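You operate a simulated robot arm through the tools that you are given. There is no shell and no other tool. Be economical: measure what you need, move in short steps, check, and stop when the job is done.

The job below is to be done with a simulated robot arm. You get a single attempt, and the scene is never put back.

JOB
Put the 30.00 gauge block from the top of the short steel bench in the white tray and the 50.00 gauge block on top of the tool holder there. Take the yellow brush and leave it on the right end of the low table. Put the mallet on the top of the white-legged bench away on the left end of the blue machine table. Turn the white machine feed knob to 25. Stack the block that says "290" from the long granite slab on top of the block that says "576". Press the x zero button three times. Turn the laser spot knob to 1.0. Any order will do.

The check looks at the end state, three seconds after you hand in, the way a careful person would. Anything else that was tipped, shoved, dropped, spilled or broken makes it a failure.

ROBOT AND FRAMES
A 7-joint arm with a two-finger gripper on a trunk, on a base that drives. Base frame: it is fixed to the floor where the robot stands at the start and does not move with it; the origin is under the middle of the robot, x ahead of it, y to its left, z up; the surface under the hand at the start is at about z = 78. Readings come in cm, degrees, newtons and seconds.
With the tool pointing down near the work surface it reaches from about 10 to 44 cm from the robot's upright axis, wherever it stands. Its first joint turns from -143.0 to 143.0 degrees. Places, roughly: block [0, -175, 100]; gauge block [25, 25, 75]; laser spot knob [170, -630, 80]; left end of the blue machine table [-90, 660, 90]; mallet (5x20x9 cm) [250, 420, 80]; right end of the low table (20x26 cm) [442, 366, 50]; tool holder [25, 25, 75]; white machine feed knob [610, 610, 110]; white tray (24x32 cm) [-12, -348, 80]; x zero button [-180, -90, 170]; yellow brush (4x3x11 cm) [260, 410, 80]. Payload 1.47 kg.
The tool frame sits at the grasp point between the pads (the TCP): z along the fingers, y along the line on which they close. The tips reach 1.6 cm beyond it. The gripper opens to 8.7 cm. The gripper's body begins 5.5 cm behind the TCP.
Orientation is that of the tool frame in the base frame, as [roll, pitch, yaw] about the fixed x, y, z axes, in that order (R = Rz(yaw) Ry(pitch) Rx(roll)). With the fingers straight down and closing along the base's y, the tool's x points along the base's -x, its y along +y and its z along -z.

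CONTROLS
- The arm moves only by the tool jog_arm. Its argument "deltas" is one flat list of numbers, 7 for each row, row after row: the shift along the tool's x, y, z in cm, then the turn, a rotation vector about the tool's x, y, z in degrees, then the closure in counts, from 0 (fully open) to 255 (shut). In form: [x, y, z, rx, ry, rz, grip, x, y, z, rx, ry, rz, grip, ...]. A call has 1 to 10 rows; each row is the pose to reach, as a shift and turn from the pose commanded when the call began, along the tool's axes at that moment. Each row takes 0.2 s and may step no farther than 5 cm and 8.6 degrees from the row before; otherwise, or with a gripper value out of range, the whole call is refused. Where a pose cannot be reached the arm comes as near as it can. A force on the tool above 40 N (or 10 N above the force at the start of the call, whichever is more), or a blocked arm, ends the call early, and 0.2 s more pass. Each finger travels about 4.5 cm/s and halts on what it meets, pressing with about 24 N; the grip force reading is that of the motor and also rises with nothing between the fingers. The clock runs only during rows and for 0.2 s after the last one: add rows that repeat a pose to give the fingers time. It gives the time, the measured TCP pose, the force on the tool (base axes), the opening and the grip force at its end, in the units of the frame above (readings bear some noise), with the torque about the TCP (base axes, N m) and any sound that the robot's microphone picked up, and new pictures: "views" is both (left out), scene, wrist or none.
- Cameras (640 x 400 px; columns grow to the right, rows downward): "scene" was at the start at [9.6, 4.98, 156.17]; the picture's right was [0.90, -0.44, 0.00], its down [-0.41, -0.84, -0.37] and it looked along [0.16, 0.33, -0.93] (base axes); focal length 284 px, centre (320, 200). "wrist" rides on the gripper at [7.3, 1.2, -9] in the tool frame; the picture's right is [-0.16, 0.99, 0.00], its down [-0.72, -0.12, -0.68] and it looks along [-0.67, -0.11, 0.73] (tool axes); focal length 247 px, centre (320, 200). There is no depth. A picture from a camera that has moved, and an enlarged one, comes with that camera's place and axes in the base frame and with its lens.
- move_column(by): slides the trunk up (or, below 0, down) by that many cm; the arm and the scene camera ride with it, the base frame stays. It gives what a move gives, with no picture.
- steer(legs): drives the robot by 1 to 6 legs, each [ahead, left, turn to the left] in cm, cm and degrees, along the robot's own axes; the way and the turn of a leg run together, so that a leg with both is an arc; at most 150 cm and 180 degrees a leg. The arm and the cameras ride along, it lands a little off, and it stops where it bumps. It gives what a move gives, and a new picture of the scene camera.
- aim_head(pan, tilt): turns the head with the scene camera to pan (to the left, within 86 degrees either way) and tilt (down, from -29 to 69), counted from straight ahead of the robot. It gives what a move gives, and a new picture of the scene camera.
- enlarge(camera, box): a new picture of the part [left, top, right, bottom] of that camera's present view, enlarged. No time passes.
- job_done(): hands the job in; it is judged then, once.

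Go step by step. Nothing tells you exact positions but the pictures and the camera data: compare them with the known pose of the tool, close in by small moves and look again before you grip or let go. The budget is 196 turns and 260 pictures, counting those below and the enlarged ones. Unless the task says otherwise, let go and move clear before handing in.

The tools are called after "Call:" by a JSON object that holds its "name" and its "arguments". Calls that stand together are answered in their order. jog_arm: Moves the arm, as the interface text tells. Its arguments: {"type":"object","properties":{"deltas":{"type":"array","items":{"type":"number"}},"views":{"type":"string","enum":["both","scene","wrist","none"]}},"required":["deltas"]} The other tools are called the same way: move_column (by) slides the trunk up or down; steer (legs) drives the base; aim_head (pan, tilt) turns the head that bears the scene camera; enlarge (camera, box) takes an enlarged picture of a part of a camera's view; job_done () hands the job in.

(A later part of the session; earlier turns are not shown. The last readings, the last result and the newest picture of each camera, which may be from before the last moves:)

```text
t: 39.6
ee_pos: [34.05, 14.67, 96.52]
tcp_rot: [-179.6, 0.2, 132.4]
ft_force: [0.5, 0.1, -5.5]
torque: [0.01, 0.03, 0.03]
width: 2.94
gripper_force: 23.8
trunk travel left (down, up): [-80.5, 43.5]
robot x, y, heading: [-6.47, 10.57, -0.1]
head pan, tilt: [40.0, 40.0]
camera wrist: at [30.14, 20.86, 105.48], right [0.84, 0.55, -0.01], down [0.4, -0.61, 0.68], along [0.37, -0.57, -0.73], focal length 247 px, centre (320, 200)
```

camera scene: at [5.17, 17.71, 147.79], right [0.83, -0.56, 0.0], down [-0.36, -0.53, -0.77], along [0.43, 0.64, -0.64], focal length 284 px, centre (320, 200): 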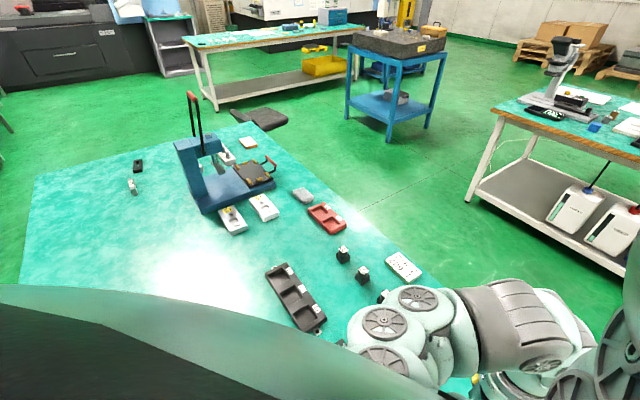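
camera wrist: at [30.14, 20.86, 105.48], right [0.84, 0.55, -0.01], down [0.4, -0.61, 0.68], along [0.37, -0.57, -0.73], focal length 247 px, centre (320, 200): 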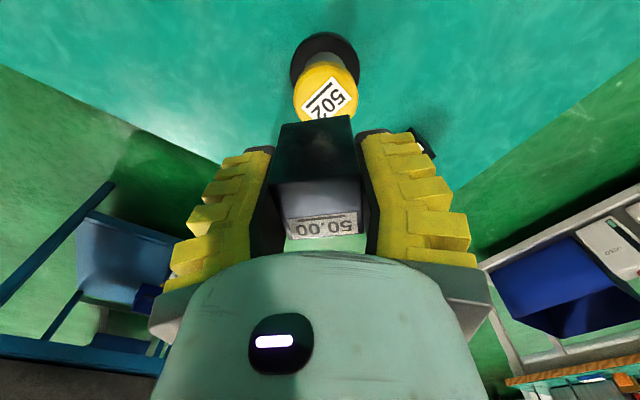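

The cap is nearly beneath the block. I'll enlarge to refine.

Call:
{"name": "enlarge", "arguments": {"camera": "wrist", "box": [260, 20, 400, 140]}}

```text
3.33 times, centred on (330, 80) of wrist
camera zoom: at [30.14, 20.86, 105.48], right [0.84, 0.55, -0.01], down [0.4, -0.61, 0.68], along [0.37, -0.57, -0.73], focal length 823 px, centre (287, 600)
```

zoom: 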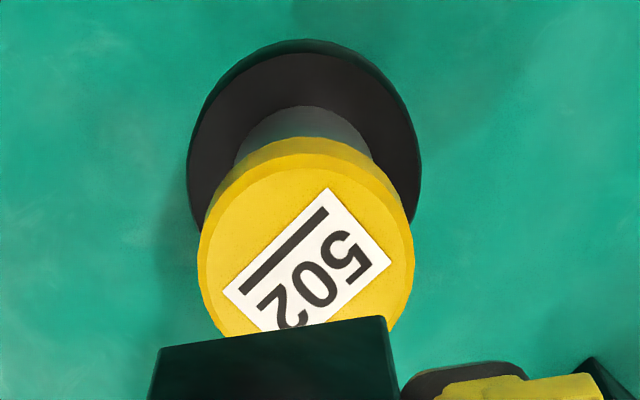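

I'll correct by about half a centimetre and descend to just above contact.

Call:
{"name": "jog_arm", "arguments": {"deltas": [-0.1, 0.5, 2, 0, 0, 0, 255, -0.1, 0.5, 4, 0, 0, 0, 255, -0.1, 0.5, 6, 0, 0, 0, 255, -0.1, 0.5, 6.5, 0, 0, 0, 255], "views": "wrist"}}

Call:
{"name": "enlarge", "arguments": {"camera": "wrist", "box": [240, 80, 400, 200]}}

```text
t: 40.6
ee_pos: [34.57, 14.81, 90.15]
tcp_rot: [-179.7, 0.4, 132.2]
ft_force: [-2.7, -0.9, 15.6]
torque: [-0.12, -0.04, 0.02]
width: 3.47
gripper_force: 23.7
trunk travel left (down, up): [-80.5, 43.5]
robot x, y, heading: [-6.96, 10.53, 0.0]
head pan, tilt: [40.0, 40.0]
camera wrist: at [30.7, 21.03, 99.02], right [0.84, 0.55, -0.01], down [0.4, -0.61, 0.68], along [0.37, -0.58, -0.73], focal length 247 px, centre (320, 200)
```

wrist: 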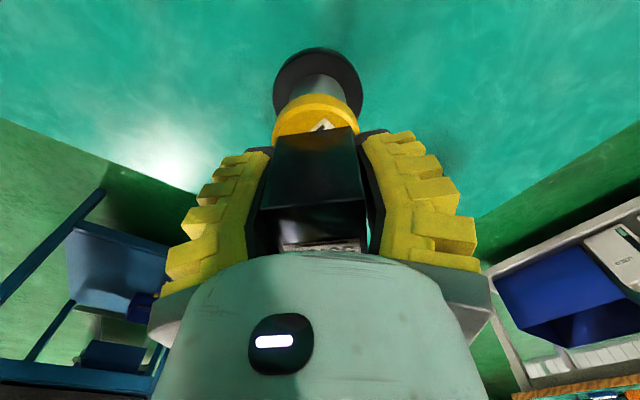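

```text
3.33 times, centred on (320, 140) of wrist
camera zoom: at [30.7, 21.03, 99.02], right [0.84, 0.55, -0.01], down [0.4, -0.61, 0.68], along [0.37, -0.58, -0.73], focal length 823 px, centre (320, 400)
```

zoom: 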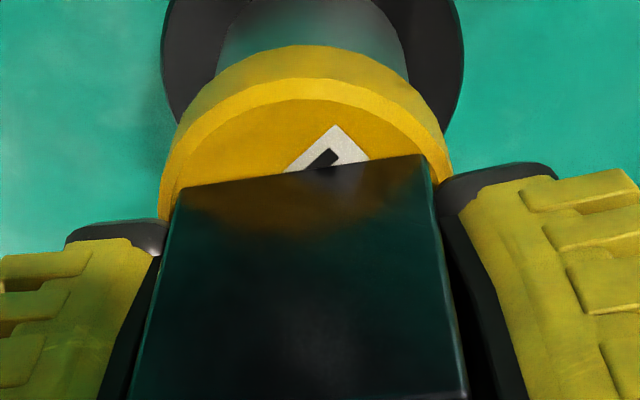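

It has touched the cap (about 20 N), but the block sits about 0.9 cm too far on one side. I'll lift slightly, shift, and set it down again.

Call:
{"name": "jog_arm", "arguments": {"deltas": [0, 0, -1, 0, 0, 0, 255, 0.9, 0, -1, 0, 0, 0, 255, 0.9, 0, -1, 0, 0, 0, 255], "views": "wrist"}}

Call:
{"name": "enlarge", "arguments": {"camera": "wrist", "box": [240, 80, 400, 200]}}

```text
t: 41.4
ee_pos: [33.82, 15.61, 91.0]
tcp_rot: [-179.6, 0.2, 132.2]
ft_force: [0.3, 0.5, -4.0]
torque: [0.03, -0.03, -0.02]
width: 2.92
gripper_force: 24.3
trunk travel left (down, up): [-80.5, 43.5]
robot x, y, heading: [-6.5, 10.98, 0.2]
head pan, tilt: [40.0, 40.0]
camera wrist: at [29.93, 21.78, 99.96], right [0.84, 0.55, -0.01], down [0.4, -0.61, 0.68], along [0.37, -0.57, -0.73], focal length 247 px, centre (320, 200)
```

wrist: 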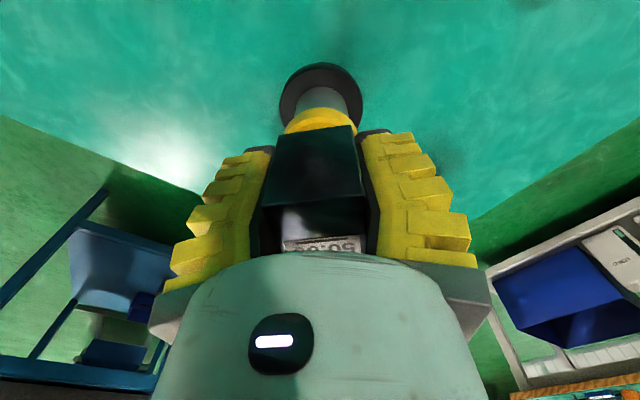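

```text
3.33 times, centred on (320, 140) of wrist
camera zoom: at [29.93, 21.78, 99.96], right [0.84, 0.55, -0.01], down [0.4, -0.61, 0.68], along [0.37, -0.57, -0.73], focal length 823 px, centre (320, 400)
```

zoom: 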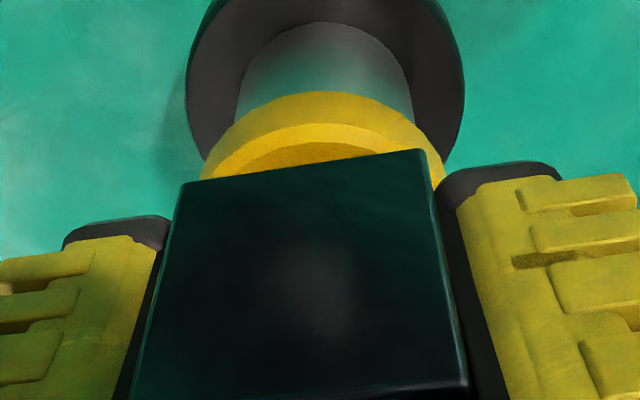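

Better. I'll nudge 0.3 cm sideways and lower to light contact, then release.

Call:
{"name": "jog_arm", "arguments": {"deltas": [0, 0.3, 0.3, 0, 0, 0, 255, 0, 0.3, 0.6, 0, 0, 0, 255, 0, 0.3, 0.8, 0, 0, 0, 255], "views": "none"}}

```text
t: 42.2
ee_pos: [34.2, 15.75, 90.1]
tcp_rot: [-179.6, 0.2, 132.3]
ft_force: [-0.9, -0.3, -1.7]
torque: [-0.01, -0.02, -0.05]
width: 2.93
gripper_force: 24.4
trunk travel left (down, up): [-80.5, 43.5]
robot x, y, heading: [-6.59, 11.0, 0.1]
head pan, tilt: [40.0, 40.0]
```

Light contact is starting. A touch lower, then open gradually.

Call:
{"name": "jog_arm", "arguments": {"deltas": [0, 0, 0.15, 0, 0, 0, 255, 0, 0, 0.15, 0, 0, 0, 255, 0, 0, 0.15, 0, 0, 0, 150, 0, 0, 0.15, 0, 0, 0, 100, 0, 0, 0.15, 0, 0, 0, 60, 0, 0, 0.15, 0, 0, 0, 60], "views": "wrist"}}

Call:
{"name": "enlarge", "arguments": {"camera": "wrist", "box": [240, 80, 400, 200]}}

```text
t: 43.6
ee_pos: [34.08, 15.74, 90.09]
tcp_rot: [-179.7, 0.2, 132.3]
ft_force: [-0.3, 0.2, -0.1]
torque: [0.03, 0.02, 0.01]
width: 7.05
gripper_force: 3.2
trunk travel left (down, up): [-80.5, 43.5]
robot x, y, heading: [-6.86, 10.46, -0.2]
head pan, tilt: [40.0, 40.0]
camera wrist: at [30.21, 21.96, 99.04], right [0.84, 0.55, -0.01], down [0.4, -0.61, 0.68], along [0.37, -0.57, -0.73], focal length 247 px, centre (320, 200)
```

wrist: 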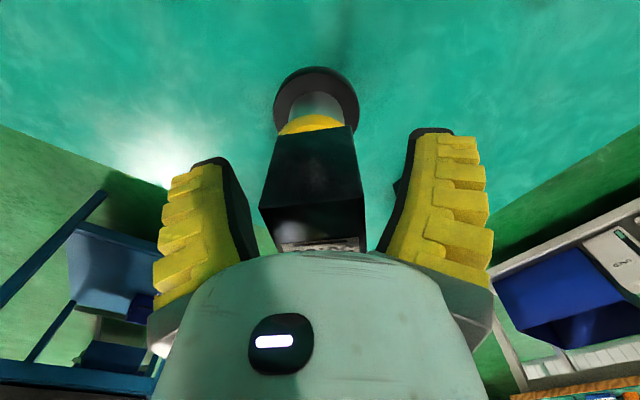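

```text
3.33 times, centred on (320, 140) of wrist
camera zoom: at [30.21, 21.96, 99.04], right [0.84, 0.55, -0.01], down [0.4, -0.61, 0.68], along [0.37, -0.57, -0.73], focal length 823 px, centre (320, 400)
```

zoom: 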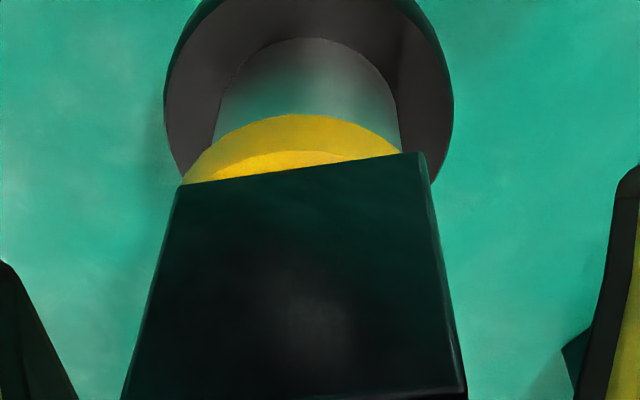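

The 50.00 block stands on the tool holder. I'll rise straight up and open fully.

Call:
{"name": "jog_arm", "arguments": {"deltas": [0, 0, -3, 0, 0, 0, 40, 0, 0, -6, 0, 0, 0, 0, 0, 0, -9, 0, 0, 0, 0, 0, 0, -12, 0, 0, 0, 0], "views": "wrist"}}

```text
t: 44.6
ee_pos: [36.08, 16.51, 99.1]
tcp_rot: [-179.5, 0.2, 132.5]
ft_force: [0.4, 0.3, 0.2]
torque: [0.02, 0.02, -0.02]
width: 8.71
gripper_force: 0.0
out of reach, approached as far as the arm can: row 3, 4
trunk travel left (down, up): [-80.5, 43.5]
robot x, y, heading: [-6.83, 10.68, -0.1]
head pan, tilt: [40.0, 40.0]
camera wrist: at [32.08, 22.63, 107.84], right [0.84, 0.55, -0.01], down [0.41, -0.61, 0.68], along [0.37, -0.57, -0.73], focal length 247 px, centre (320, 200)
```

wrist: 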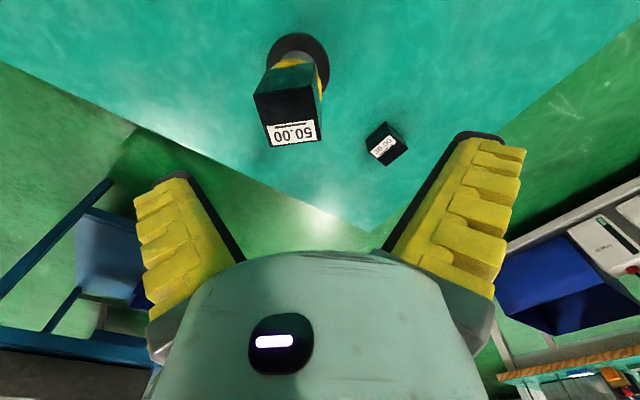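

The 50.00 block stands well. The 30.00 block is at about (47, 14), so I'll drive the base so the hand is above it, then turn the hand to align.

Call:
{"name": "steer", "arguments": {"legs": [[10.9, -2.5, 0]]}}

Call:
{"name": "jog_arm", "arguments": {"deltas": [0, 0, 0, 0, 0, -8, 0, 0, 0, 0, 0, 0, -16, 0, 0, 0, 0, 0, 0, -24, 0, 0, 0, 0, 0, 0, -32, 0, 0, 0, 0, 0, 0, -40, 0, 0, 0, 0, 0, 0, -45, 0], "views": "wrist"}}

```text
t: 45.8
ee_pos: [46.95, 14.0, 98.96]
tcp_rot: [-179.4, 0.2, 132.3]
ft_force: [-0.5, 0.1, -0.5]
torque: [0.0, 0.04, 0.01]
width: 8.71
gripper_force: 0.2
trunk travel left (down, up): [-80.5, 43.5]
robot x, y, heading: [4.2, 8.03, 0.4]
head pan, tilt: [40.0, 40.0]
camera scene: at [16.06, 15.16, 147.66], right [0.83, -0.56, 0.0], down [-0.37, -0.54, -0.76], along [0.43, 0.63, -0.65], focal length 284 px, centre (320, 200)
```

scene: 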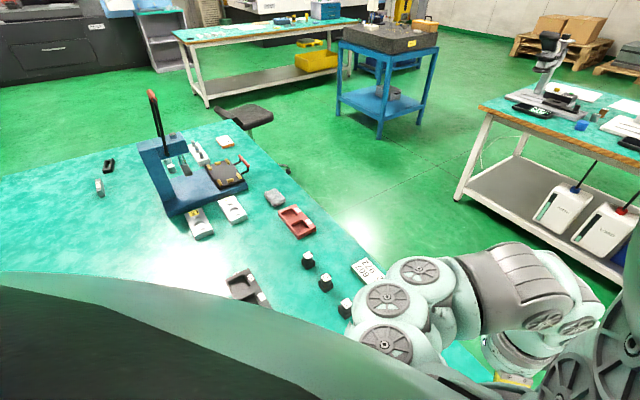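

```text
t: 47.2
ee_pos: [46.96, 13.88, 98.97]
tcp_rot: [-179.5, -0.2, 177.4]
ft_force: [0.2, -0.7, 0.2]
torque: [-0.01, 0.02, -0.01]
width: 8.69
gripper_force: 0.1
trunk travel left (down, up): [-80.5, 43.5]
robot x, y, heading: [3.71, 8.29, 0.1]
head pan, tilt: [40.0, 40.0]
camera wrist: at [39.86, 15.42, 107.9], right [0.2, 0.98, -0.01], down [0.72, -0.14, 0.68], along [0.66, -0.14, -0.73], focal length 247 px, centre (320, 200)
```

wrist: 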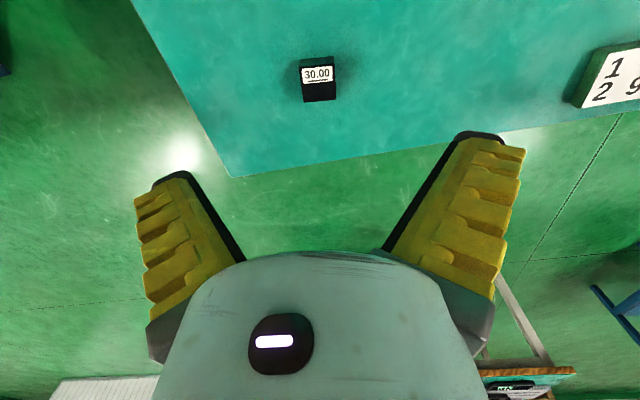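

The block is at about (47.9, 13.4). I'll lower the trunk by 10 and look.

Call:
{"name": "move_column", "arguments": {"by": -10}}

Call:
{"name": "jog_arm", "arguments": {"deltas": [-0.5, -0.3, 0, 0, 0, 0, 0, -0.9, -0.5, 0, 0, 0, 0, 0], "views": "wrist"}}

```text
t: 48.5
ee_pos: [46.79, 13.87, 88.83]
tcp_rot: [-179.5, -0.1, 177.2]
ft_force: [0.8, 0.6, 0.6]
torque: [-0.01, 0.01, 0.05]
width: 8.69
gripper_force: 0.1
trunk travel left (down, up): [-70.5, 53.5]
robot x, y, heading: [4.35, 8.43, 0.2]
head pan, tilt: [40.0, 40.0]
```

```text
t: 49.1
ee_pos: [47.87, 13.42, 88.91]
tcp_rot: [-179.5, -0.2, 177.3]
ft_force: [0.9, 0.4, 0.4]
torque: [-0.03, -0.02, -0.01]
width: 8.69
gripper_force: 0.0
trunk travel left (down, up): [-70.5, 53.5]
robot x, y, heading: [4.18, 8.51, -0.2]
head pan, tilt: [40.0, 40.0]
camera wrist: at [40.76, 14.93, 97.9], right [0.2, 0.98, -0.01], down [0.72, -0.14, 0.68], along [0.66, -0.14, -0.73], focal length 247 px, centre (320, 200)
```

wrist: 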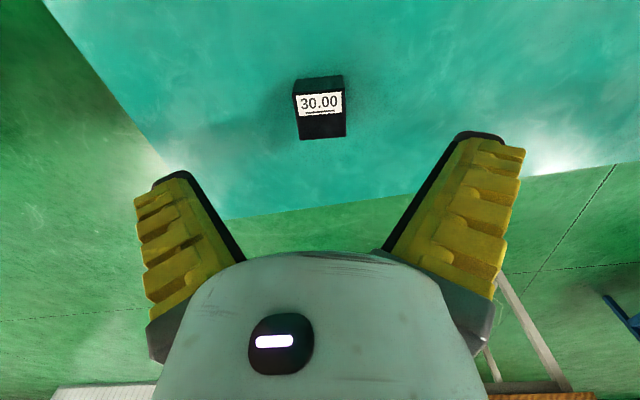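

Aligned. Descending and gripping.

Call:
{"name": "jog_arm", "arguments": {"deltas": [0, 0, 3, 0, 0, 0, 0, 0, 0, 6, 0, 0, 0, 0, 0, 0, 8, 0, 0, 0, 0, 0, 0, 8.5, 0, 0, 0, 0, 0, 0, 8.5, 0, 0, 0, 255, 0, 0, 8.5, 0, 0, 0, 255, 0, 0, 8.5, 0, 0, 0, 255, 0, 0, 8.5, 0, 0, 0, 255, 0, 0, 8.5, 0, 0, 0, 255], "views": "wrist"}}

```text
t: 51.1
ee_pos: [47.76, 13.34, 80.39]
tcp_rot: [-179.4, -0.2, 177.2]
ft_force: [-1.4, 0.0, 9.7]
torque: [0.02, 0.05, -0.2]
width: 3.22
gripper_force: 24.0
trunk travel left (down, up): [-70.5, 53.5]
robot x, y, heading: [4.46, 8.58, -0.1]
head pan, tilt: [40.0, 40.0]
camera wrist: at [40.75, 14.86, 89.41], right [0.21, 0.98, -0.01], down [0.72, -0.15, 0.68], along [0.66, -0.15, -0.73], focal length 247 px, centre (320, 200)
```

wrist: 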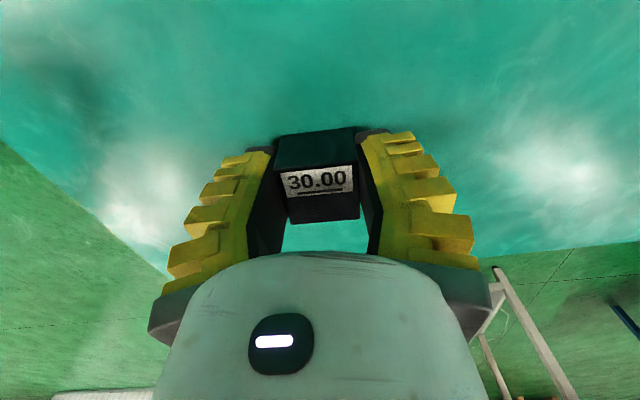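

The 30.00 block is held. I'll raise the trunk and look around toward the right, where the white tray is.

Call:
{"name": "move_column", "arguments": {"by": 25}}

Call:
{"name": "steer", "arguments": {"legs": [[0, -20, 0]]}}

```text
t: 53.7
ee_pos: [47.58, 13.43, 105.33]
tcp_rot: [-179.4, -0.4, 177.2]
ft_force: [1.1, -0.5, -2.7]
torque: [0.01, 0.03, 0.02]
width: 2.94
gripper_force: 24.0
trunk travel left (down, up): [-95.5, 28.5]
robot x, y, heading: [4.21, 8.3, 0.3]
head pan, tilt: [40.0, 40.0]
```

```text
t: 55.3
ee_pos: [47.68, -6.39, 105.41]
tcp_rot: [-179.6, -0.3, 177.4]
ft_force: [0.5, 0.3, -2.7]
torque: [-0.01, -0.02, -0.01]
width: 2.91
gripper_force: 24.1
trunk travel left (down, up): [-95.5, 28.5]
robot x, y, heading: [4.06, -11.62, 0.2]
head pan, tilt: [40.0, 40.0]
camera scene: at [16.08, -4.66, 162.78], right [0.83, -0.56, 0.0], down [-0.36, -0.53, -0.77], along [0.43, 0.64, -0.64], focal length 284 px, centre (320, 200)
```

scene: 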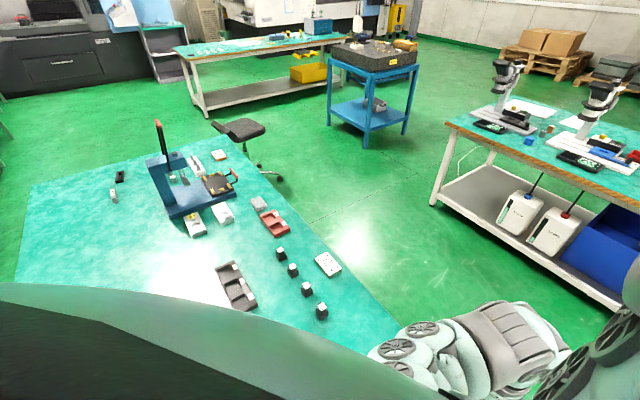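

Driving works. I'll turn right in place gradually to see the way.

Call:
{"name": "aim_head", "arguments": {"pan": 58, "tilt": 25}}

Call:
{"name": "steer", "arguments": {"legs": [[0, 0, -60]]}}

```text
t: 56.1
ee_pos: [47.73, -6.4, 105.44]
tcp_rot: [-179.6, -0.3, 177.5]
ft_force: [0.4, 0.6, -2.9]
torque: [-0.05, 0.03, -0.01]
width: 2.93
gripper_force: 24.4
trunk travel left (down, up): [-95.5, 28.5]
robot x, y, heading: [4.26, -11.77, -0.0]
head pan, tilt: [58.0, 25.0]
camera scene: at [16.18, -3.9, 165.07], right [0.85, -0.53, 0.0], down [-0.22, -0.36, -0.91], along [0.48, 0.77, -0.42], focal length 284 px, centre (320, 200)
```

scene: 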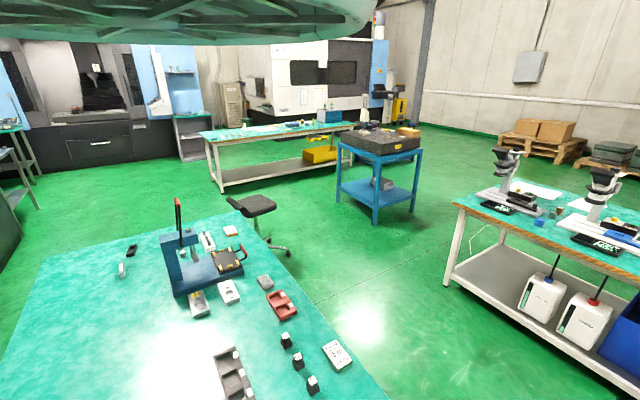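

```text
t: 59.1
ee_pos: [30.46, -46.81, 105.38]
tcp_rot: [-179.7, -0.3, 117.4]
ft_force: [1.1, -0.5, -2.8]
torque: [0.02, -0.03, 0.04]
width: 2.92
gripper_force: 23.8
trunk travel left (down, up): [-95.5, 28.5]
robot x, y, heading: [4.1, -11.61, -59.8]
head pan, tilt: [58.0, 25.0]
camera scene: at [17.03, -18.06, 165.08], right [-0.03, -1.0, 0.0], down [-0.42, 0.01, -0.91], along [0.91, -0.03, -0.42], focal length 284 px, centre (320, 200)
```

scene: 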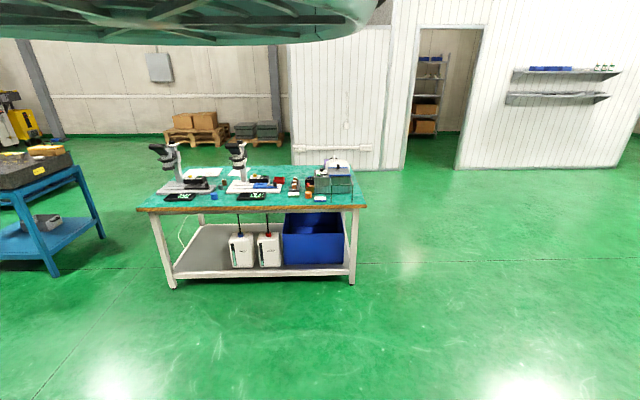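

Clear floor here. I'll turn further right.

Call:
{"name": "steer", "arguments": {"legs": [[0, 0, -65]]}}

```text
t: 62.4
ee_pos: [-16.92, -50.11, 105.44]
tcp_rot: [-179.6, -0.3, 51.8]
ft_force: [-0.5, -0.3, -2.9]
torque: [-0.02, -0.05, 0.0]
width: 2.93
gripper_force: 23.9
trunk travel left (down, up): [-95.5, 28.5]
robot x, y, heading: [4.14, -11.86, -125.3]
head pan, tilt: [58.0, 25.0]
camera scene: at [3.77, -25.92, 165.08], right [-0.92, -0.38, 0.0], down [-0.16, 0.39, -0.91], along [0.35, -0.84, -0.42], focal length 284 px, centre (320, 200)
```

scene: 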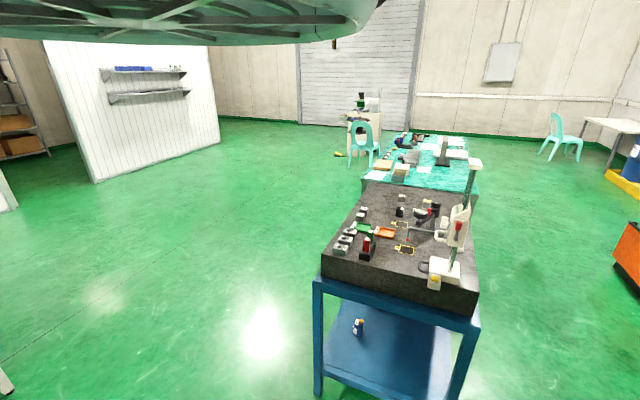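

The granite slab is on the blue stand just ahead, spanning about x -20..40, y -107..-197. I'll zoom in on it and the bench beyond.

Call:
{"name": "enlarge", "arguments": {"camera": "scene", "box": [310, 180, 500, 300]}}

Call:
{"name": "enlarge", "arguments": {"camera": "scene", "box": [340, 90, 500, 195]}}

```text
3.33 times, centred on (405, 240) of scene
camera zoom: at [3.77, -25.92, 165.08], right [-0.92, -0.38, 0.0], down [-0.16, 0.39, -0.91], along [0.35, -0.84, -0.42], focal length 946 px, centre (37, 67)
```

zoom: 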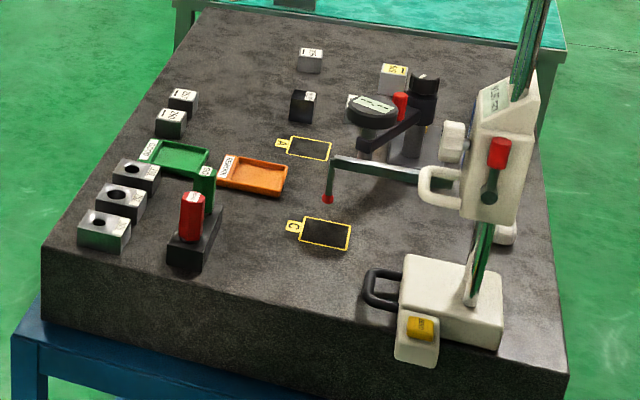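

```text
3.81 times, centred on (420, 142) of scene
camera zoom: at [3.77, -25.92, 165.08], right [-0.92, -0.38, 0.0], down [-0.16, 0.39, -0.91], along [0.35, -0.84, -0.42], focal length 1081 px, centre (-61, 419)
```

zoom: 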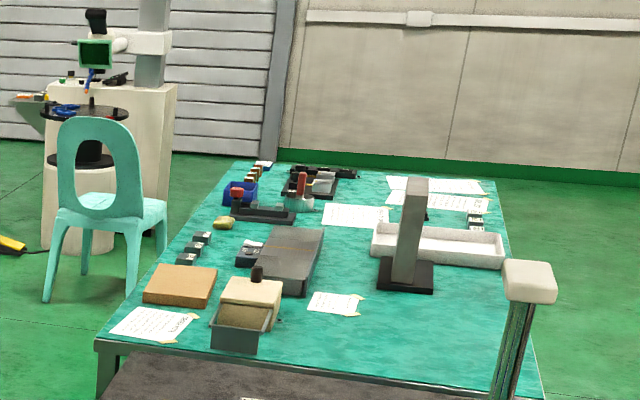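

The white tray sits on the west side of the far green bench, so I'll travel along the west aisle. First I'll look further right.

Call:
{"name": "steer", "arguments": {"legs": [[0, 0, -60]]}}

```text
t: 65.5
ee_pos: [-39.67, -12.63, 105.36]
tcp_rot: [-179.6, -0.3, -7.9]
ft_force: [-0.3, -0.6, -3.0]
torque: [0.01, 0.0, 0.04]
width: 2.93
gripper_force: 23.9
trunk travel left (down, up): [-95.5, 28.5]
robot x, y, heading: [4.23, -11.64, 174.7]
head pan, tilt: [58.0, 25.0]
camera scene: at [-8.22, -18.43, 165.08], right [-0.8, 0.6, 0.0], down [0.26, 0.34, -0.91], along [-0.55, -0.72, -0.42], focal length 284 px, centre (320, 200)
```

scene: 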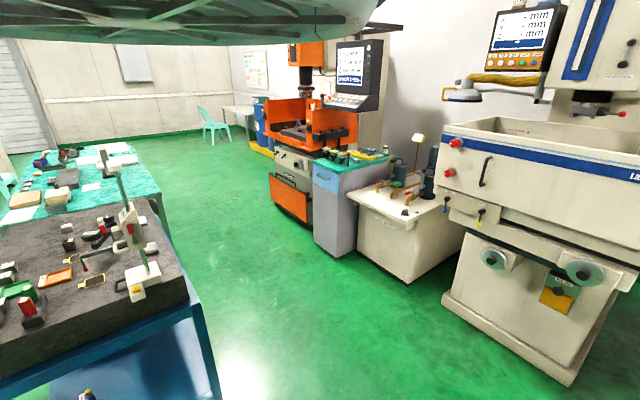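

The west aisle is wide, and the grinder's readout (x zero) is at about (-180, -85). I'll drive to the aisle, turn south and look.

Call:
{"name": "steer", "arguments": {"legs": [[79, 30, 0], [0, 0, 95]]}}

```text
t: 74.0
ee_pos: [-72.0, -77.69, 105.32]
tcp_rot: [-179.6, -0.2, 86.9]
ft_force: [0.3, -0.3, -4.3]
torque: [0.01, 0.01, -0.01]
width: 2.93
gripper_force: 24.2
trunk travel left (down, up): [-95.5, 28.5]
robot x, y, heading: [-76.82, -34.03, -90.6]
head pan, tilt: [58.0, 25.0]
camera scene: at [-69.0, -46.11, 165.08], right [-0.54, -0.84, 0.0], down [-0.36, 0.23, -0.91], along [0.76, -0.49, -0.42], focal length 284 px, centre (320, 200)
```

scene: 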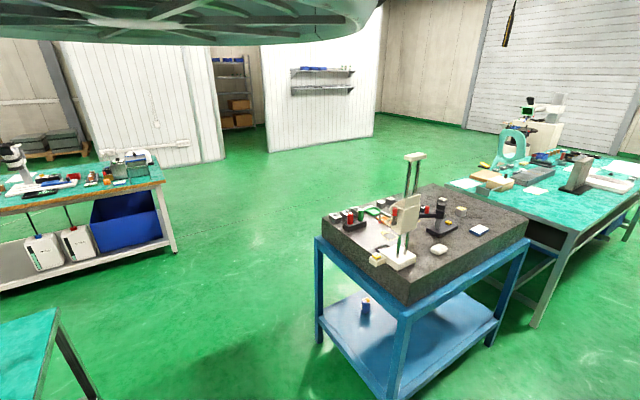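

The aisle is clear. I'll drive south to beside the tray bench.

Call:
{"name": "steer", "arguments": {"legs": [[150, 0, 0], [150, 0, 0]]}}

```text
t: 88.3
ee_pos: [-76.17, -375.13, 105.44]
tcp_rot: [-179.7, -0.3, 86.7]
ft_force: [0.1, 0.2, -2.4]
torque: [0.01, -0.02, 0.0]
width: 2.93
gripper_force: 23.9
trunk travel left (down, up): [-95.5, 28.5]
robot x, y, heading: [-80.66, -331.66, -90.6]
head pan, tilt: [58.0, 25.0]
camera scene: at [-72.95, -343.63, 165.08], right [-0.54, -0.84, 0.0], down [-0.36, 0.23, -0.91], along [0.76, -0.49, -0.42], focal length 284 px, centre (320, 200)
```

scene: 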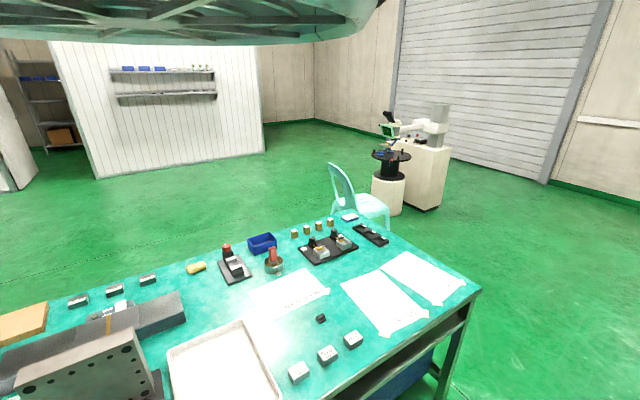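

The tray spans about x -26..7, y -361..-336. I'll turn to face it and move in sideways first, then ahead.

Call:
{"name": "steer", "arguments": {"legs": [[0, 0, 90.6], [0, -22, 0], [25, 0, 0]]}}

Call:
{"name": "jog_arm", "arguments": {"deltas": [0, 0, 0, 0, 0, 0, 255], "views": "wrist"}}

```text
t: 95.2
ee_pos: [-12.38, -348.49, 105.34]
tcp_rot: [-179.6, -0.4, 177.3]
ft_force: [0.2, -0.4, -3.2]
torque: [0.03, 0.02, -0.04]
width: 2.93
gripper_force: 23.5
trunk travel left (down, up): [-95.5, 28.5]
robot x, y, heading: [-56.06, -353.66, -0.2]
head pan, tilt: [58.0, 25.0]
camera scene: at [-44.11, -345.91, 165.08], right [0.85, -0.53, 0.0], down [-0.22, -0.36, -0.91], along [0.48, 0.77, -0.42], focal length 284 px, centre (320, 200)
```

scene: 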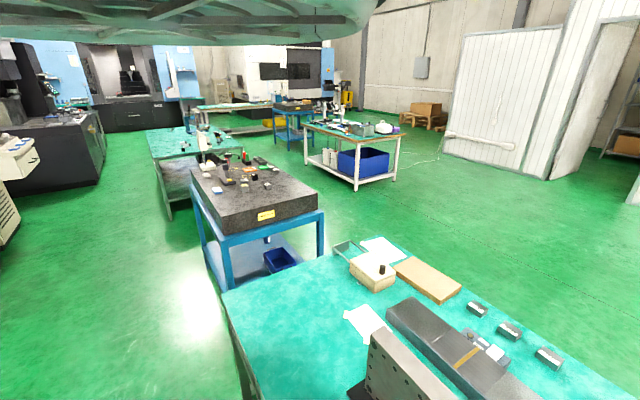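

```text
t: 95.7
ee_pos: [-12.56, -348.55, 105.34]
tcp_rot: [-179.6, -0.3, 177.5]
ft_force: [0.2, -0.1, -3.6]
torque: [0.02, 0.02, 0.0]
width: 2.92
gripper_force: 23.5
trunk travel left (down, up): [-95.5, 28.5]
robot x, y, heading: [-56.29, -353.39, -0.0]
head pan, tilt: [58.0, 25.0]
camera wrist: at [-19.63, -347.02, 114.36], right [0.2, 0.98, -0.01], down [0.72, -0.15, 0.68], along [0.66, -0.14, -0.74], focal length 247 px, centre (320, 200)
```

wrist: 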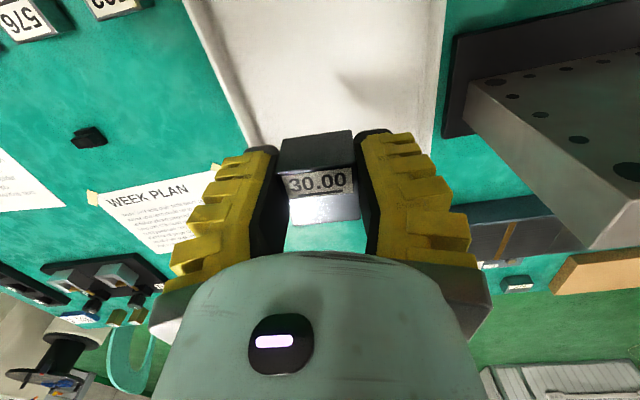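

The hand is above the tray, and I notice a block labelled 576 on this bench too. I'll lower the trunk.

Call:
{"name": "enlarge", "arguments": {"camera": "wrist", "box": [0, 0, 160, 100]}}

Call:
{"name": "move_column", "arguments": {"by": -20}}

Call:
{"name": "jog_arm", "arguments": {"deltas": [0, 0, 1, 0, 0, 0, 255, 0, 0, 2, 0, 0, 0, 255], "views": "wrist"}}

```text
4.00 times, centred on (80, 50) of wrist
camera zoom: at [-19.63, -347.02, 114.36], right [0.2, 0.98, -0.01], down [0.72, -0.15, 0.68], along [0.66, -0.14, -0.74], focal length 988 px, centre (1280, 800)
```

zoom: 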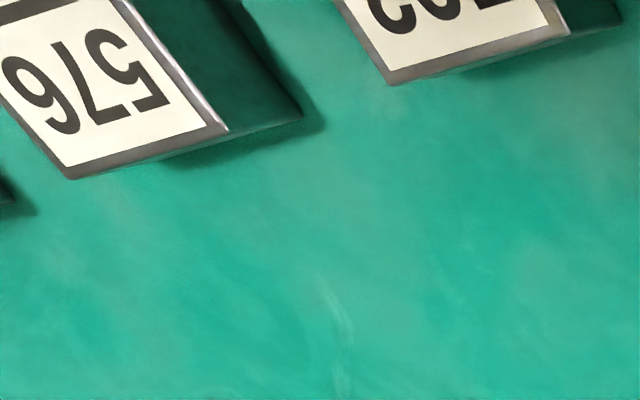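

```text
t: 97.8
ee_pos: [-12.58, -348.54, 85.38]
tcp_rot: [-179.6, -0.2, 177.3]
ft_force: [-0.1, 0.7, -2.9]
torque: [0.0, 0.02, 0.02]
width: 2.95
gripper_force: 24.3
trunk travel left (down, up): [-75.5, 48.5]
robot x, y, heading: [-55.85, -353.64, -0.1]
head pan, tilt: [58.0, 25.0]
```

```text
t: 98.4
ee_pos: [-12.48, -348.6, 83.4]
tcp_rot: [-179.5, -0.2, 177.3]
ft_force: [0.5, -0.6, -2.7]
torque: [0.02, 0.03, -0.01]
width: 2.94
gripper_force: 24.0
trunk travel left (down, up): [-75.5, 48.5]
robot x, y, heading: [-56.27, -353.8, 0.0]
head pan, tilt: [58.0, 25.0]
camera wrist: at [-19.59, -347.01, 92.34], right [0.2, 0.98, -0.01], down [0.72, -0.15, 0.68], along [0.66, -0.14, -0.74], focal length 247 px, centre (320, 200)
```

wrist: 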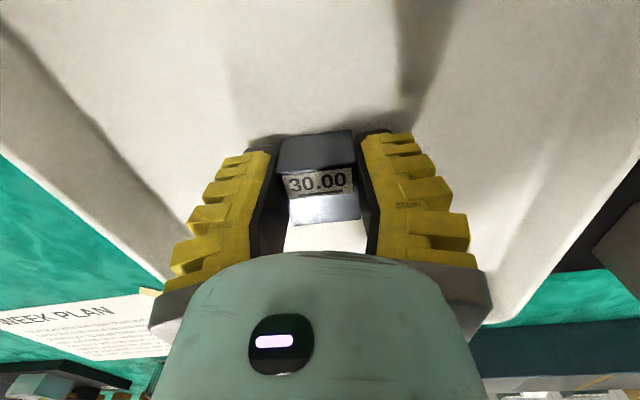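

Over the tray interior. Lowering slowly until contact.

Call:
{"name": "jog_arm", "arguments": {"deltas": [0, 0, 0.5, 0, 0, 0, 255, 0, 0, 0.9, 0, 0, 0, 255, 0, 0, 1.2, 0, 0, 0, 255, 0, 0, 1.5, 0, 0, 0, 255, 0, 0, 1.5, 0, 0, 0, 255], "views": "none"}}

```text
t: 99.4
ee_pos: [-12.36, -348.44, 82.1]
tcp_rot: [-179.7, -0.1, 177.2]
ft_force: [-8.5, 0.6, 33.4]
torque: [0.13, 0.1, 0.09]
width: 3.4
gripper_force: 23.8
trunk travel left (down, up): [-75.5, 48.5]
robot x, y, heading: [-55.96, -353.79, 0.1]
head pan, tilt: [58.0, 25.0]
stopped in row 4: the force on the tool passed its limit at 47 N (the readings are from after the stop); the commanded pose is now the measured one
```

Contact with the tray floor. Releasing and rising.

Call:
{"name": "jog_arm", "arguments": {"deltas": [0, 0, -0.2, 0, 0, 0, 255, 0, 0, -0.2, 0, 0, 0, 150, 0, 0, -0.2, 0, 0, 0, 80, 0, 0, -0.2, 0, 0, 0, 0, 0, 0, -0.2, 0, 0, 0, 0, 0, 0, -4, 0, 0, 0, 0, 0, 0, -8, 0, 0, 0, 0, 0, 0, -12, 0, 0, 0, 0], "views": "wrist"}}

```text
t: 101.2
ee_pos: [-12.43, -348.44, 93.93]
tcp_rot: [-179.6, -0.3, 177.2]
ft_force: [0.4, 0.1, 0.8]
torque: [0.05, -0.04, 0.0]
width: 8.67
gripper_force: 0.0
trunk travel left (down, up): [-75.5, 48.5]
robot x, y, heading: [-55.98, -353.58, 0.2]
head pan, tilt: [58.0, 25.0]
camera wrist: at [-19.43, -346.97, 103.0], right [0.21, 0.98, -0.01], down [0.72, -0.15, 0.68], along [0.66, -0.14, -0.74], focal length 247 px, centre (320, 200)
```

wrist: 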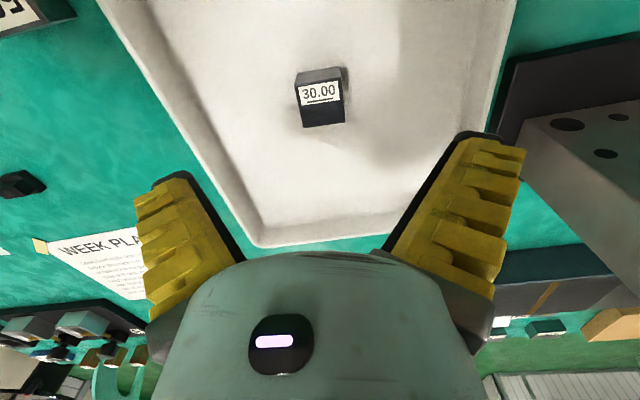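

The 30.00 block is in the white tray. Next is the laser knob: back off, raise the trunk and drive around the bench's south end.

Call:
{"name": "move_column", "arguments": {"by": 15}}

Call:
{"name": "steer", "arguments": {"legs": [[-30, 0, 0], [0, -150, 0], [0, -32, 0], [70, 0, 0], [0, 0, -75]]}}

```text
t: 103.0
ee_pos: [-12.35, -348.47, 108.98]
tcp_rot: [-179.5, -0.3, 177.2]
ft_force: [-0.1, 0.0, -0.5]
torque: [-0.01, 0.0, 0.02]
width: 8.69
gripper_force: 0.1
trunk travel left (down, up): [-90.5, 33.5]
robot x, y, heading: [-56.08, -353.67, 0.0]
head pan, tilt: [58.0, 25.0]
```

```text
t: 120.4
ee_pos: [0.86, -576.32, 108.94]
tcp_rot: [-179.6, -0.2, 102.9]
ft_force: [1.2, 0.6, -0.4]
torque: [-0.01, 0.0, 0.04]
width: 8.72
gripper_force: 0.1
trunk travel left (down, up): [-90.5, 33.5]
robot x, y, heading: [-16.1, -535.38, -74.4]
head pan, tilt: [58.0, 25.0]
camera scene: at [-5.0, -544.93, 160.08], right [-0.28, -0.96, 0.0], down [-0.41, 0.12, -0.91], along [0.87, -0.26, -0.42], focal length 284 px, centre (320, 200)
```

scene: 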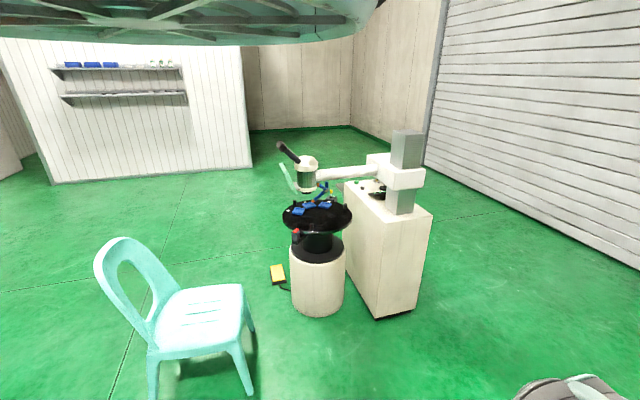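

The laser welder is ahead. Zooming on its control panel.

Call:
{"name": "enlarge", "arguments": {"camera": "scene", "box": [260, 130, 440, 250]}}

```text
3.33 times, centred on (350, 190) of scene
camera zoom: at [-5.0, -544.93, 160.08], right [-0.28, -0.96, 0.0], down [-0.41, 0.12, -0.91], along [0.87, -0.26, -0.42], focal length 946 px, centre (220, 233)
```

zoom: 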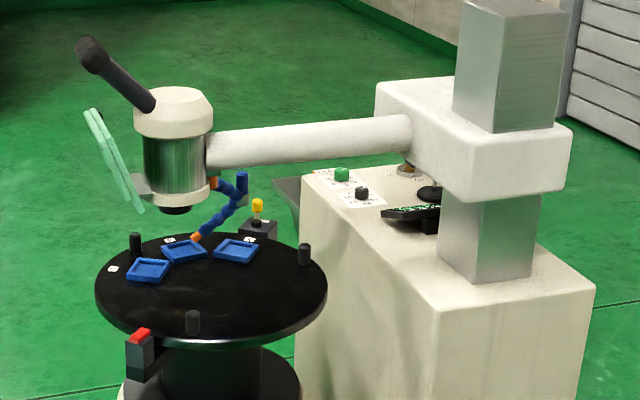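

The panel is at the east end of the cabinet's top, around (165, -625). The beam and turntable block the north, so I'll approach from the east by going around the south side.

Call:
{"name": "steer", "arguments": {"legs": [[0, 0, -15.6], [150, 0, 0], [45, 0, 0], [0, 0, 30]]}}

```text
t: 132.6
ee_pos: [11.46, -765.86, 108.87]
tcp_rot: [-179.6, -0.2, 117.7]
ft_force: [-0.2, 0.2, -0.3]
torque: [0.03, 0.02, -0.02]
width: 8.72
gripper_force: 0.1
trunk travel left (down, up): [-90.5, 33.5]
robot x, y, heading: [-15.03, -731.02, -59.6]
head pan, tilt: [58.0, 25.0]
camera scene: at [-2.24, -737.17, 160.08], right [-0.03, -1.0, 0.0], down [-0.42, 0.01, -0.91], along [0.91, -0.03, -0.42], focal length 284 px, centre (320, 200)
```

scene: 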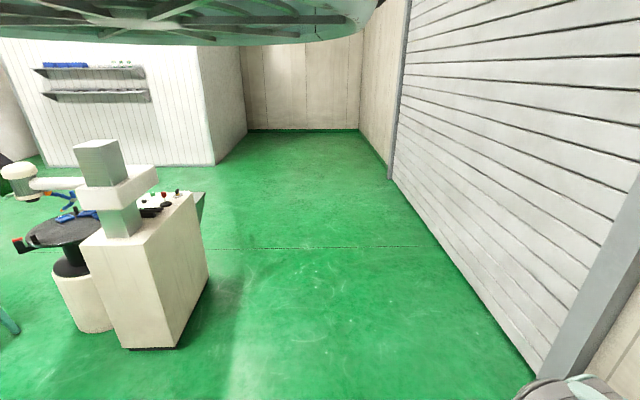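

Clear along the south. Zoom on the panel from here.

Call:
{"name": "enlarge", "arguments": {"camera": "scene", "box": [60, 130, 240, 270]}}

```text
2.86 times, centred on (150, 200) of scene
camera zoom: at [-2.24, -737.17, 160.08], right [-0.03, -1.0, 0.0], down [-0.42, 0.01, -0.91], along [0.91, -0.03, -0.42], focal length 811 px, centre (806, 200)
```

zoom: 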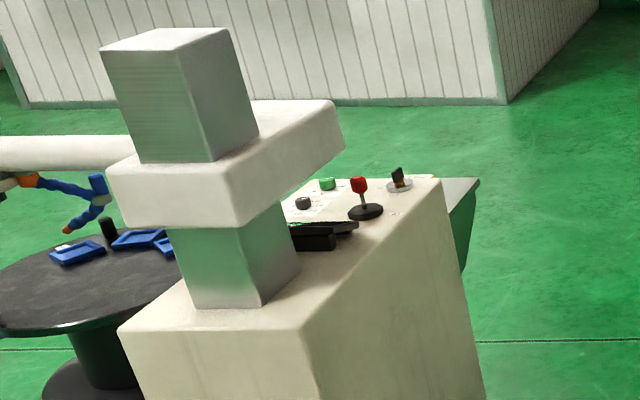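

I'll approach from the south: face north, slide east to x≈167, then creep up.

Call:
{"name": "steer", "arguments": {"legs": [[0, 0, 149.6], [0, -150, 0], [0, -32, 0], [20, 0, 0]]}}

Call:
{"name": "jog_arm", "arguments": {"deltas": [0, 0, 0, 0, 0, 0, 0], "views": "wrist"}}

```text
t: 149.1
ee_pos: [162.86, -668.72, 109.0]
tcp_rot: [-179.6, -0.2, -93.7]
ft_force: [-0.6, 0.4, -1.0]
torque: [0.01, 0.0, -0.02]
width: 8.7
gripper_force: 0.0
trunk travel left (down, up): [-90.5, 33.5]
robot x, y, heading: [167.3, -712.5, 88.8]
head pan, tilt: [58.0, 25.0]
camera scene: at [159.76, -700.69, 160.08], right [0.54, 0.84, 0.0], down [0.35, -0.23, -0.91], along [-0.76, 0.49, -0.42], focal length 284 px, centre (320, 200)
```

scene: 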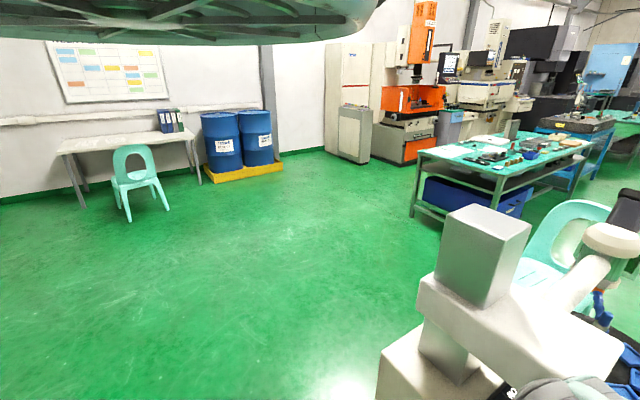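

```text
t: 149.5
ee_pos: [162.9, -668.85, 109.03]
tcp_rot: [-179.7, -0.2, -93.7]
ft_force: [-0.2, -0.3, 0.2]
torque: [0.0, -0.01, -0.03]
width: 8.69
gripper_force: 0.1
trunk travel left (down, up): [-90.5, 33.5]
robot x, y, heading: [167.21, -712.9, 89.0]
head pan, tilt: [58.0, 25.0]
camera wrist: at [161.25, -675.97, 117.95], right [-0.97, 0.22, -0.01], down [0.16, 0.72, 0.68], along [0.16, 0.66, -0.73], focal length 247 px, centre (320, 200)
```

wrist: 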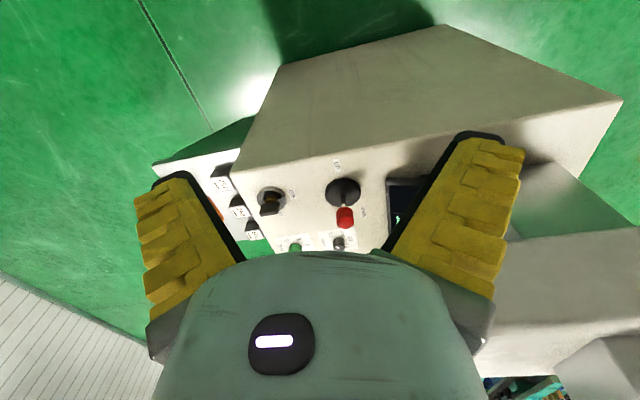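

Panel in view. Zooming.

Call:
{"name": "enlarge", "arguments": {"camera": "wrist", "box": [200, 150, 380, 260]}}

Call:
{"name": "steer", "arguments": {"legs": [[22, 0, 0]]}}

Call:
{"name": "jog_arm", "arguments": {"deltas": [0, 0, 0, 0, 0, 0, 0], "views": "wrist"}}

```text
3.56 times, centred on (290, 205) of wrist
camera zoom: at [161.25, -675.97, 117.95], right [-0.97, 0.22, -0.01], down [0.16, 0.72, 0.68], along [0.16, 0.66, -0.73], focal length 878 px, centre (427, 182)
```

zoom: 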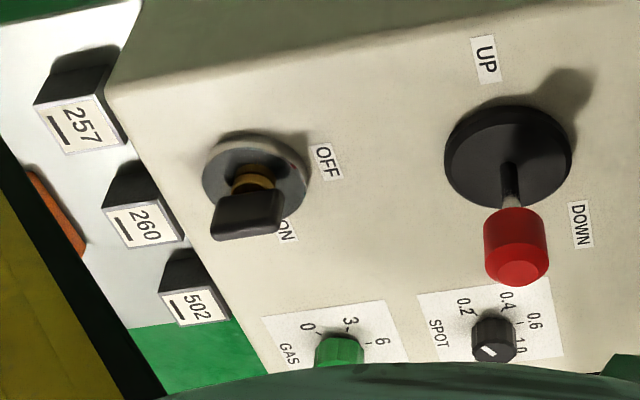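

```text
t: 151.2
ee_pos: [163.01, -646.78, 108.89]
tcp_rot: [-179.6, -0.3, -93.8]
ft_force: [0.6, -0.7, 0.1]
torque: [0.03, 0.03, 0.01]
width: 8.69
gripper_force: 0.0
trunk travel left (down, up): [-90.5, 33.5]
robot x, y, heading: [167.85, -690.46, 89.0]
head pan, tilt: [58.0, 25.0]
camera scene: at [160.11, -678.63, 160.08], right [0.54, 0.84, 0.0], down [0.35, -0.23, -0.91], along [-0.76, 0.49, -0.42], focal length 284 px, centre (320, 200)
```

scene: 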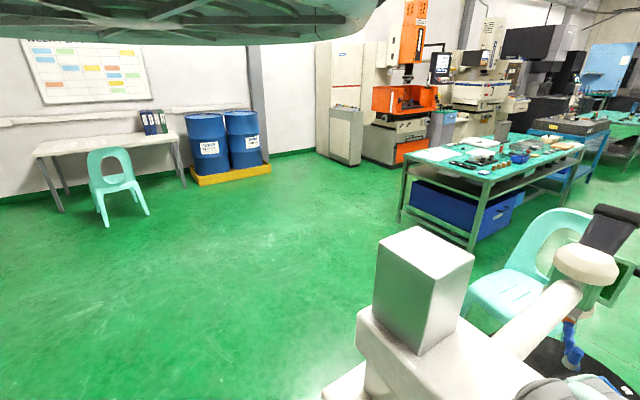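

```text
t: 151.6
ee_pos: [163.17, -646.75, 109.02]
tcp_rot: [-179.6, -0.1, -93.7]
ft_force: [0.2, -0.6, 0.1]
torque: [0.02, -0.01, 0.01]
width: 8.7
gripper_force: 0.2
trunk travel left (down, up): [-90.5, 33.5]
robot x, y, heading: [167.29, -690.67, 88.9]
head pan, tilt: [58.0, 25.0]
camera wrist: at [161.57, -653.91, 117.95], right [-0.98, 0.22, -0.01], down [0.16, 0.72, 0.68], along [0.16, 0.66, -0.73], focal length 247 px, centre (320, 200)
```

wrist: 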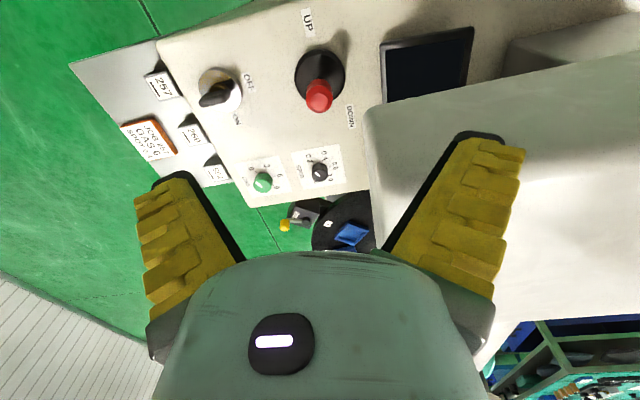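

Zooming onto the SPOT dial and housing.

Call:
{"name": "enlarge", "arguments": {"camera": "wrist", "box": [285, 135, 365, 205]}}

Call:
{"name": "enlarge", "arguments": {"camera": "scene", "box": [300, 200, 640, 400]}}

```text
5.71 times, centred on (325, 170) of wrist
camera zoom: at [161.57, -653.91, 117.95], right [-0.98, 0.22, -0.01], down [0.16, 0.72, 0.68], along [0.16, 0.66, -0.73], focal length 1411 px, centre (291, 371)
```

zoom: 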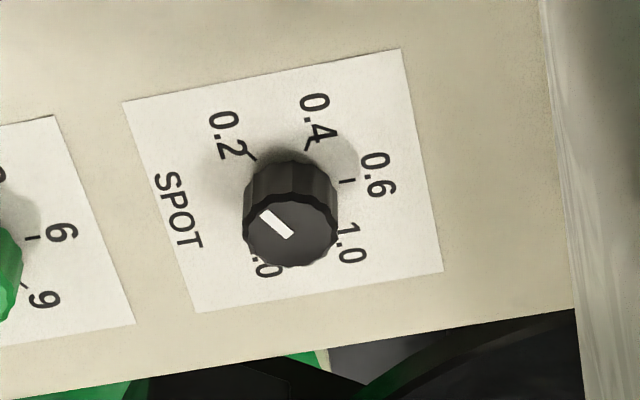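

```text
1.88 times, centred on (470, 300) of scene
camera zoom: at [160.11, -678.63, 160.08], right [0.54, 0.84, 0.0], down [0.35, -0.23, -0.91], along [-0.76, 0.49, -0.42], focal length 534 px, centre (38, 12)
```

zoom: 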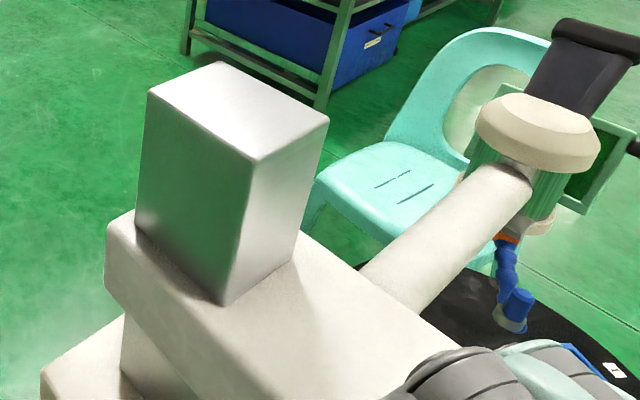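

The SPOT dial is at about (167.5, -630.9), pointing at 0.2, with 60° steps clockwise 0.2, 0.4, 0.6, 1.0, so it needs 180° clockwise. I'll shift east, then creep north, keeping clear of the housing.

Call:
{"name": "steer", "arguments": {"legs": [[0, -4.5, 0], [12, 0, 0]]}}

Call:
{"name": "jog_arm", "arguments": {"deltas": [0, 0, 0, 0, 0, 0, 0], "views": "wrist"}}

```text
t: 153.3
ee_pos: [168.0, -634.73, 109.05]
tcp_rot: [-179.6, -0.3, -93.7]
ft_force: [-0.6, -1.3, -0.3]
torque: [0.03, 0.01, 0.02]
width: 8.71
gripper_force: 0.0
trunk travel left (down, up): [-90.5, 33.5]
robot x, y, heading: [172.43, -678.58, 89.0]
head pan, tilt: [58.0, 25.0]
camera scene: at [164.86, -666.71, 160.08], right [0.54, 0.84, 0.0], down [0.35, -0.23, -0.91], along [-0.76, 0.49, -0.42], focal length 284 px, centre (320, 200)
```

scene: 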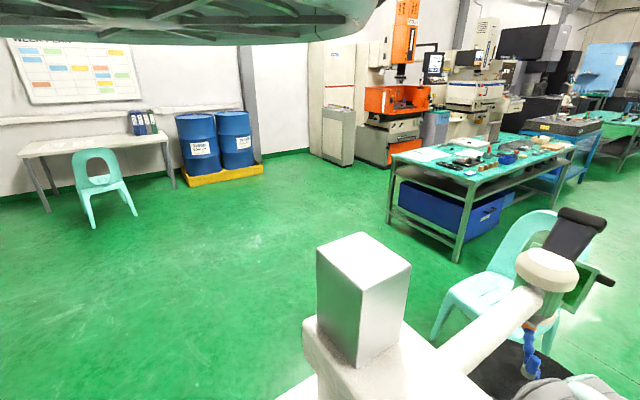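

```text
t: 153.7
ee_pos: [168.04, -634.77, 109.01]
tcp_rot: [-179.6, -0.3, -93.6]
ft_force: [-0.3, -0.3, -0.7]
torque: [-0.03, -0.01, 0.02]
width: 8.72
gripper_force: 0.1
trunk travel left (down, up): [-90.5, 33.5]
robot x, y, heading: [172.01, -678.77, 88.7]
head pan, tilt: [58.0, 25.0]
camera wrist: at [166.34, -641.99, 117.95], right [-0.98, 0.22, -0.01], down [0.16, 0.72, 0.68], along [0.16, 0.66, -0.73], focal length 247 px, centre (320, 200)
```

wrist: 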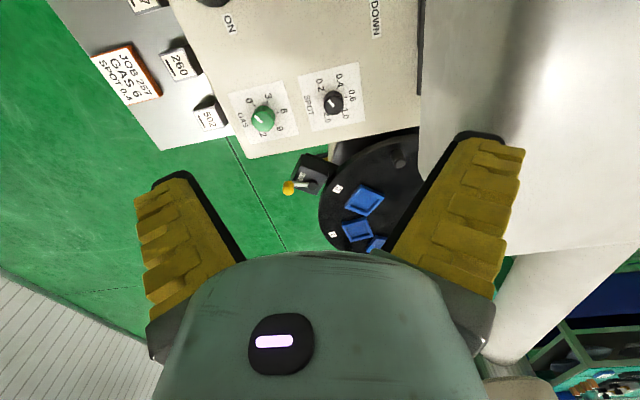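

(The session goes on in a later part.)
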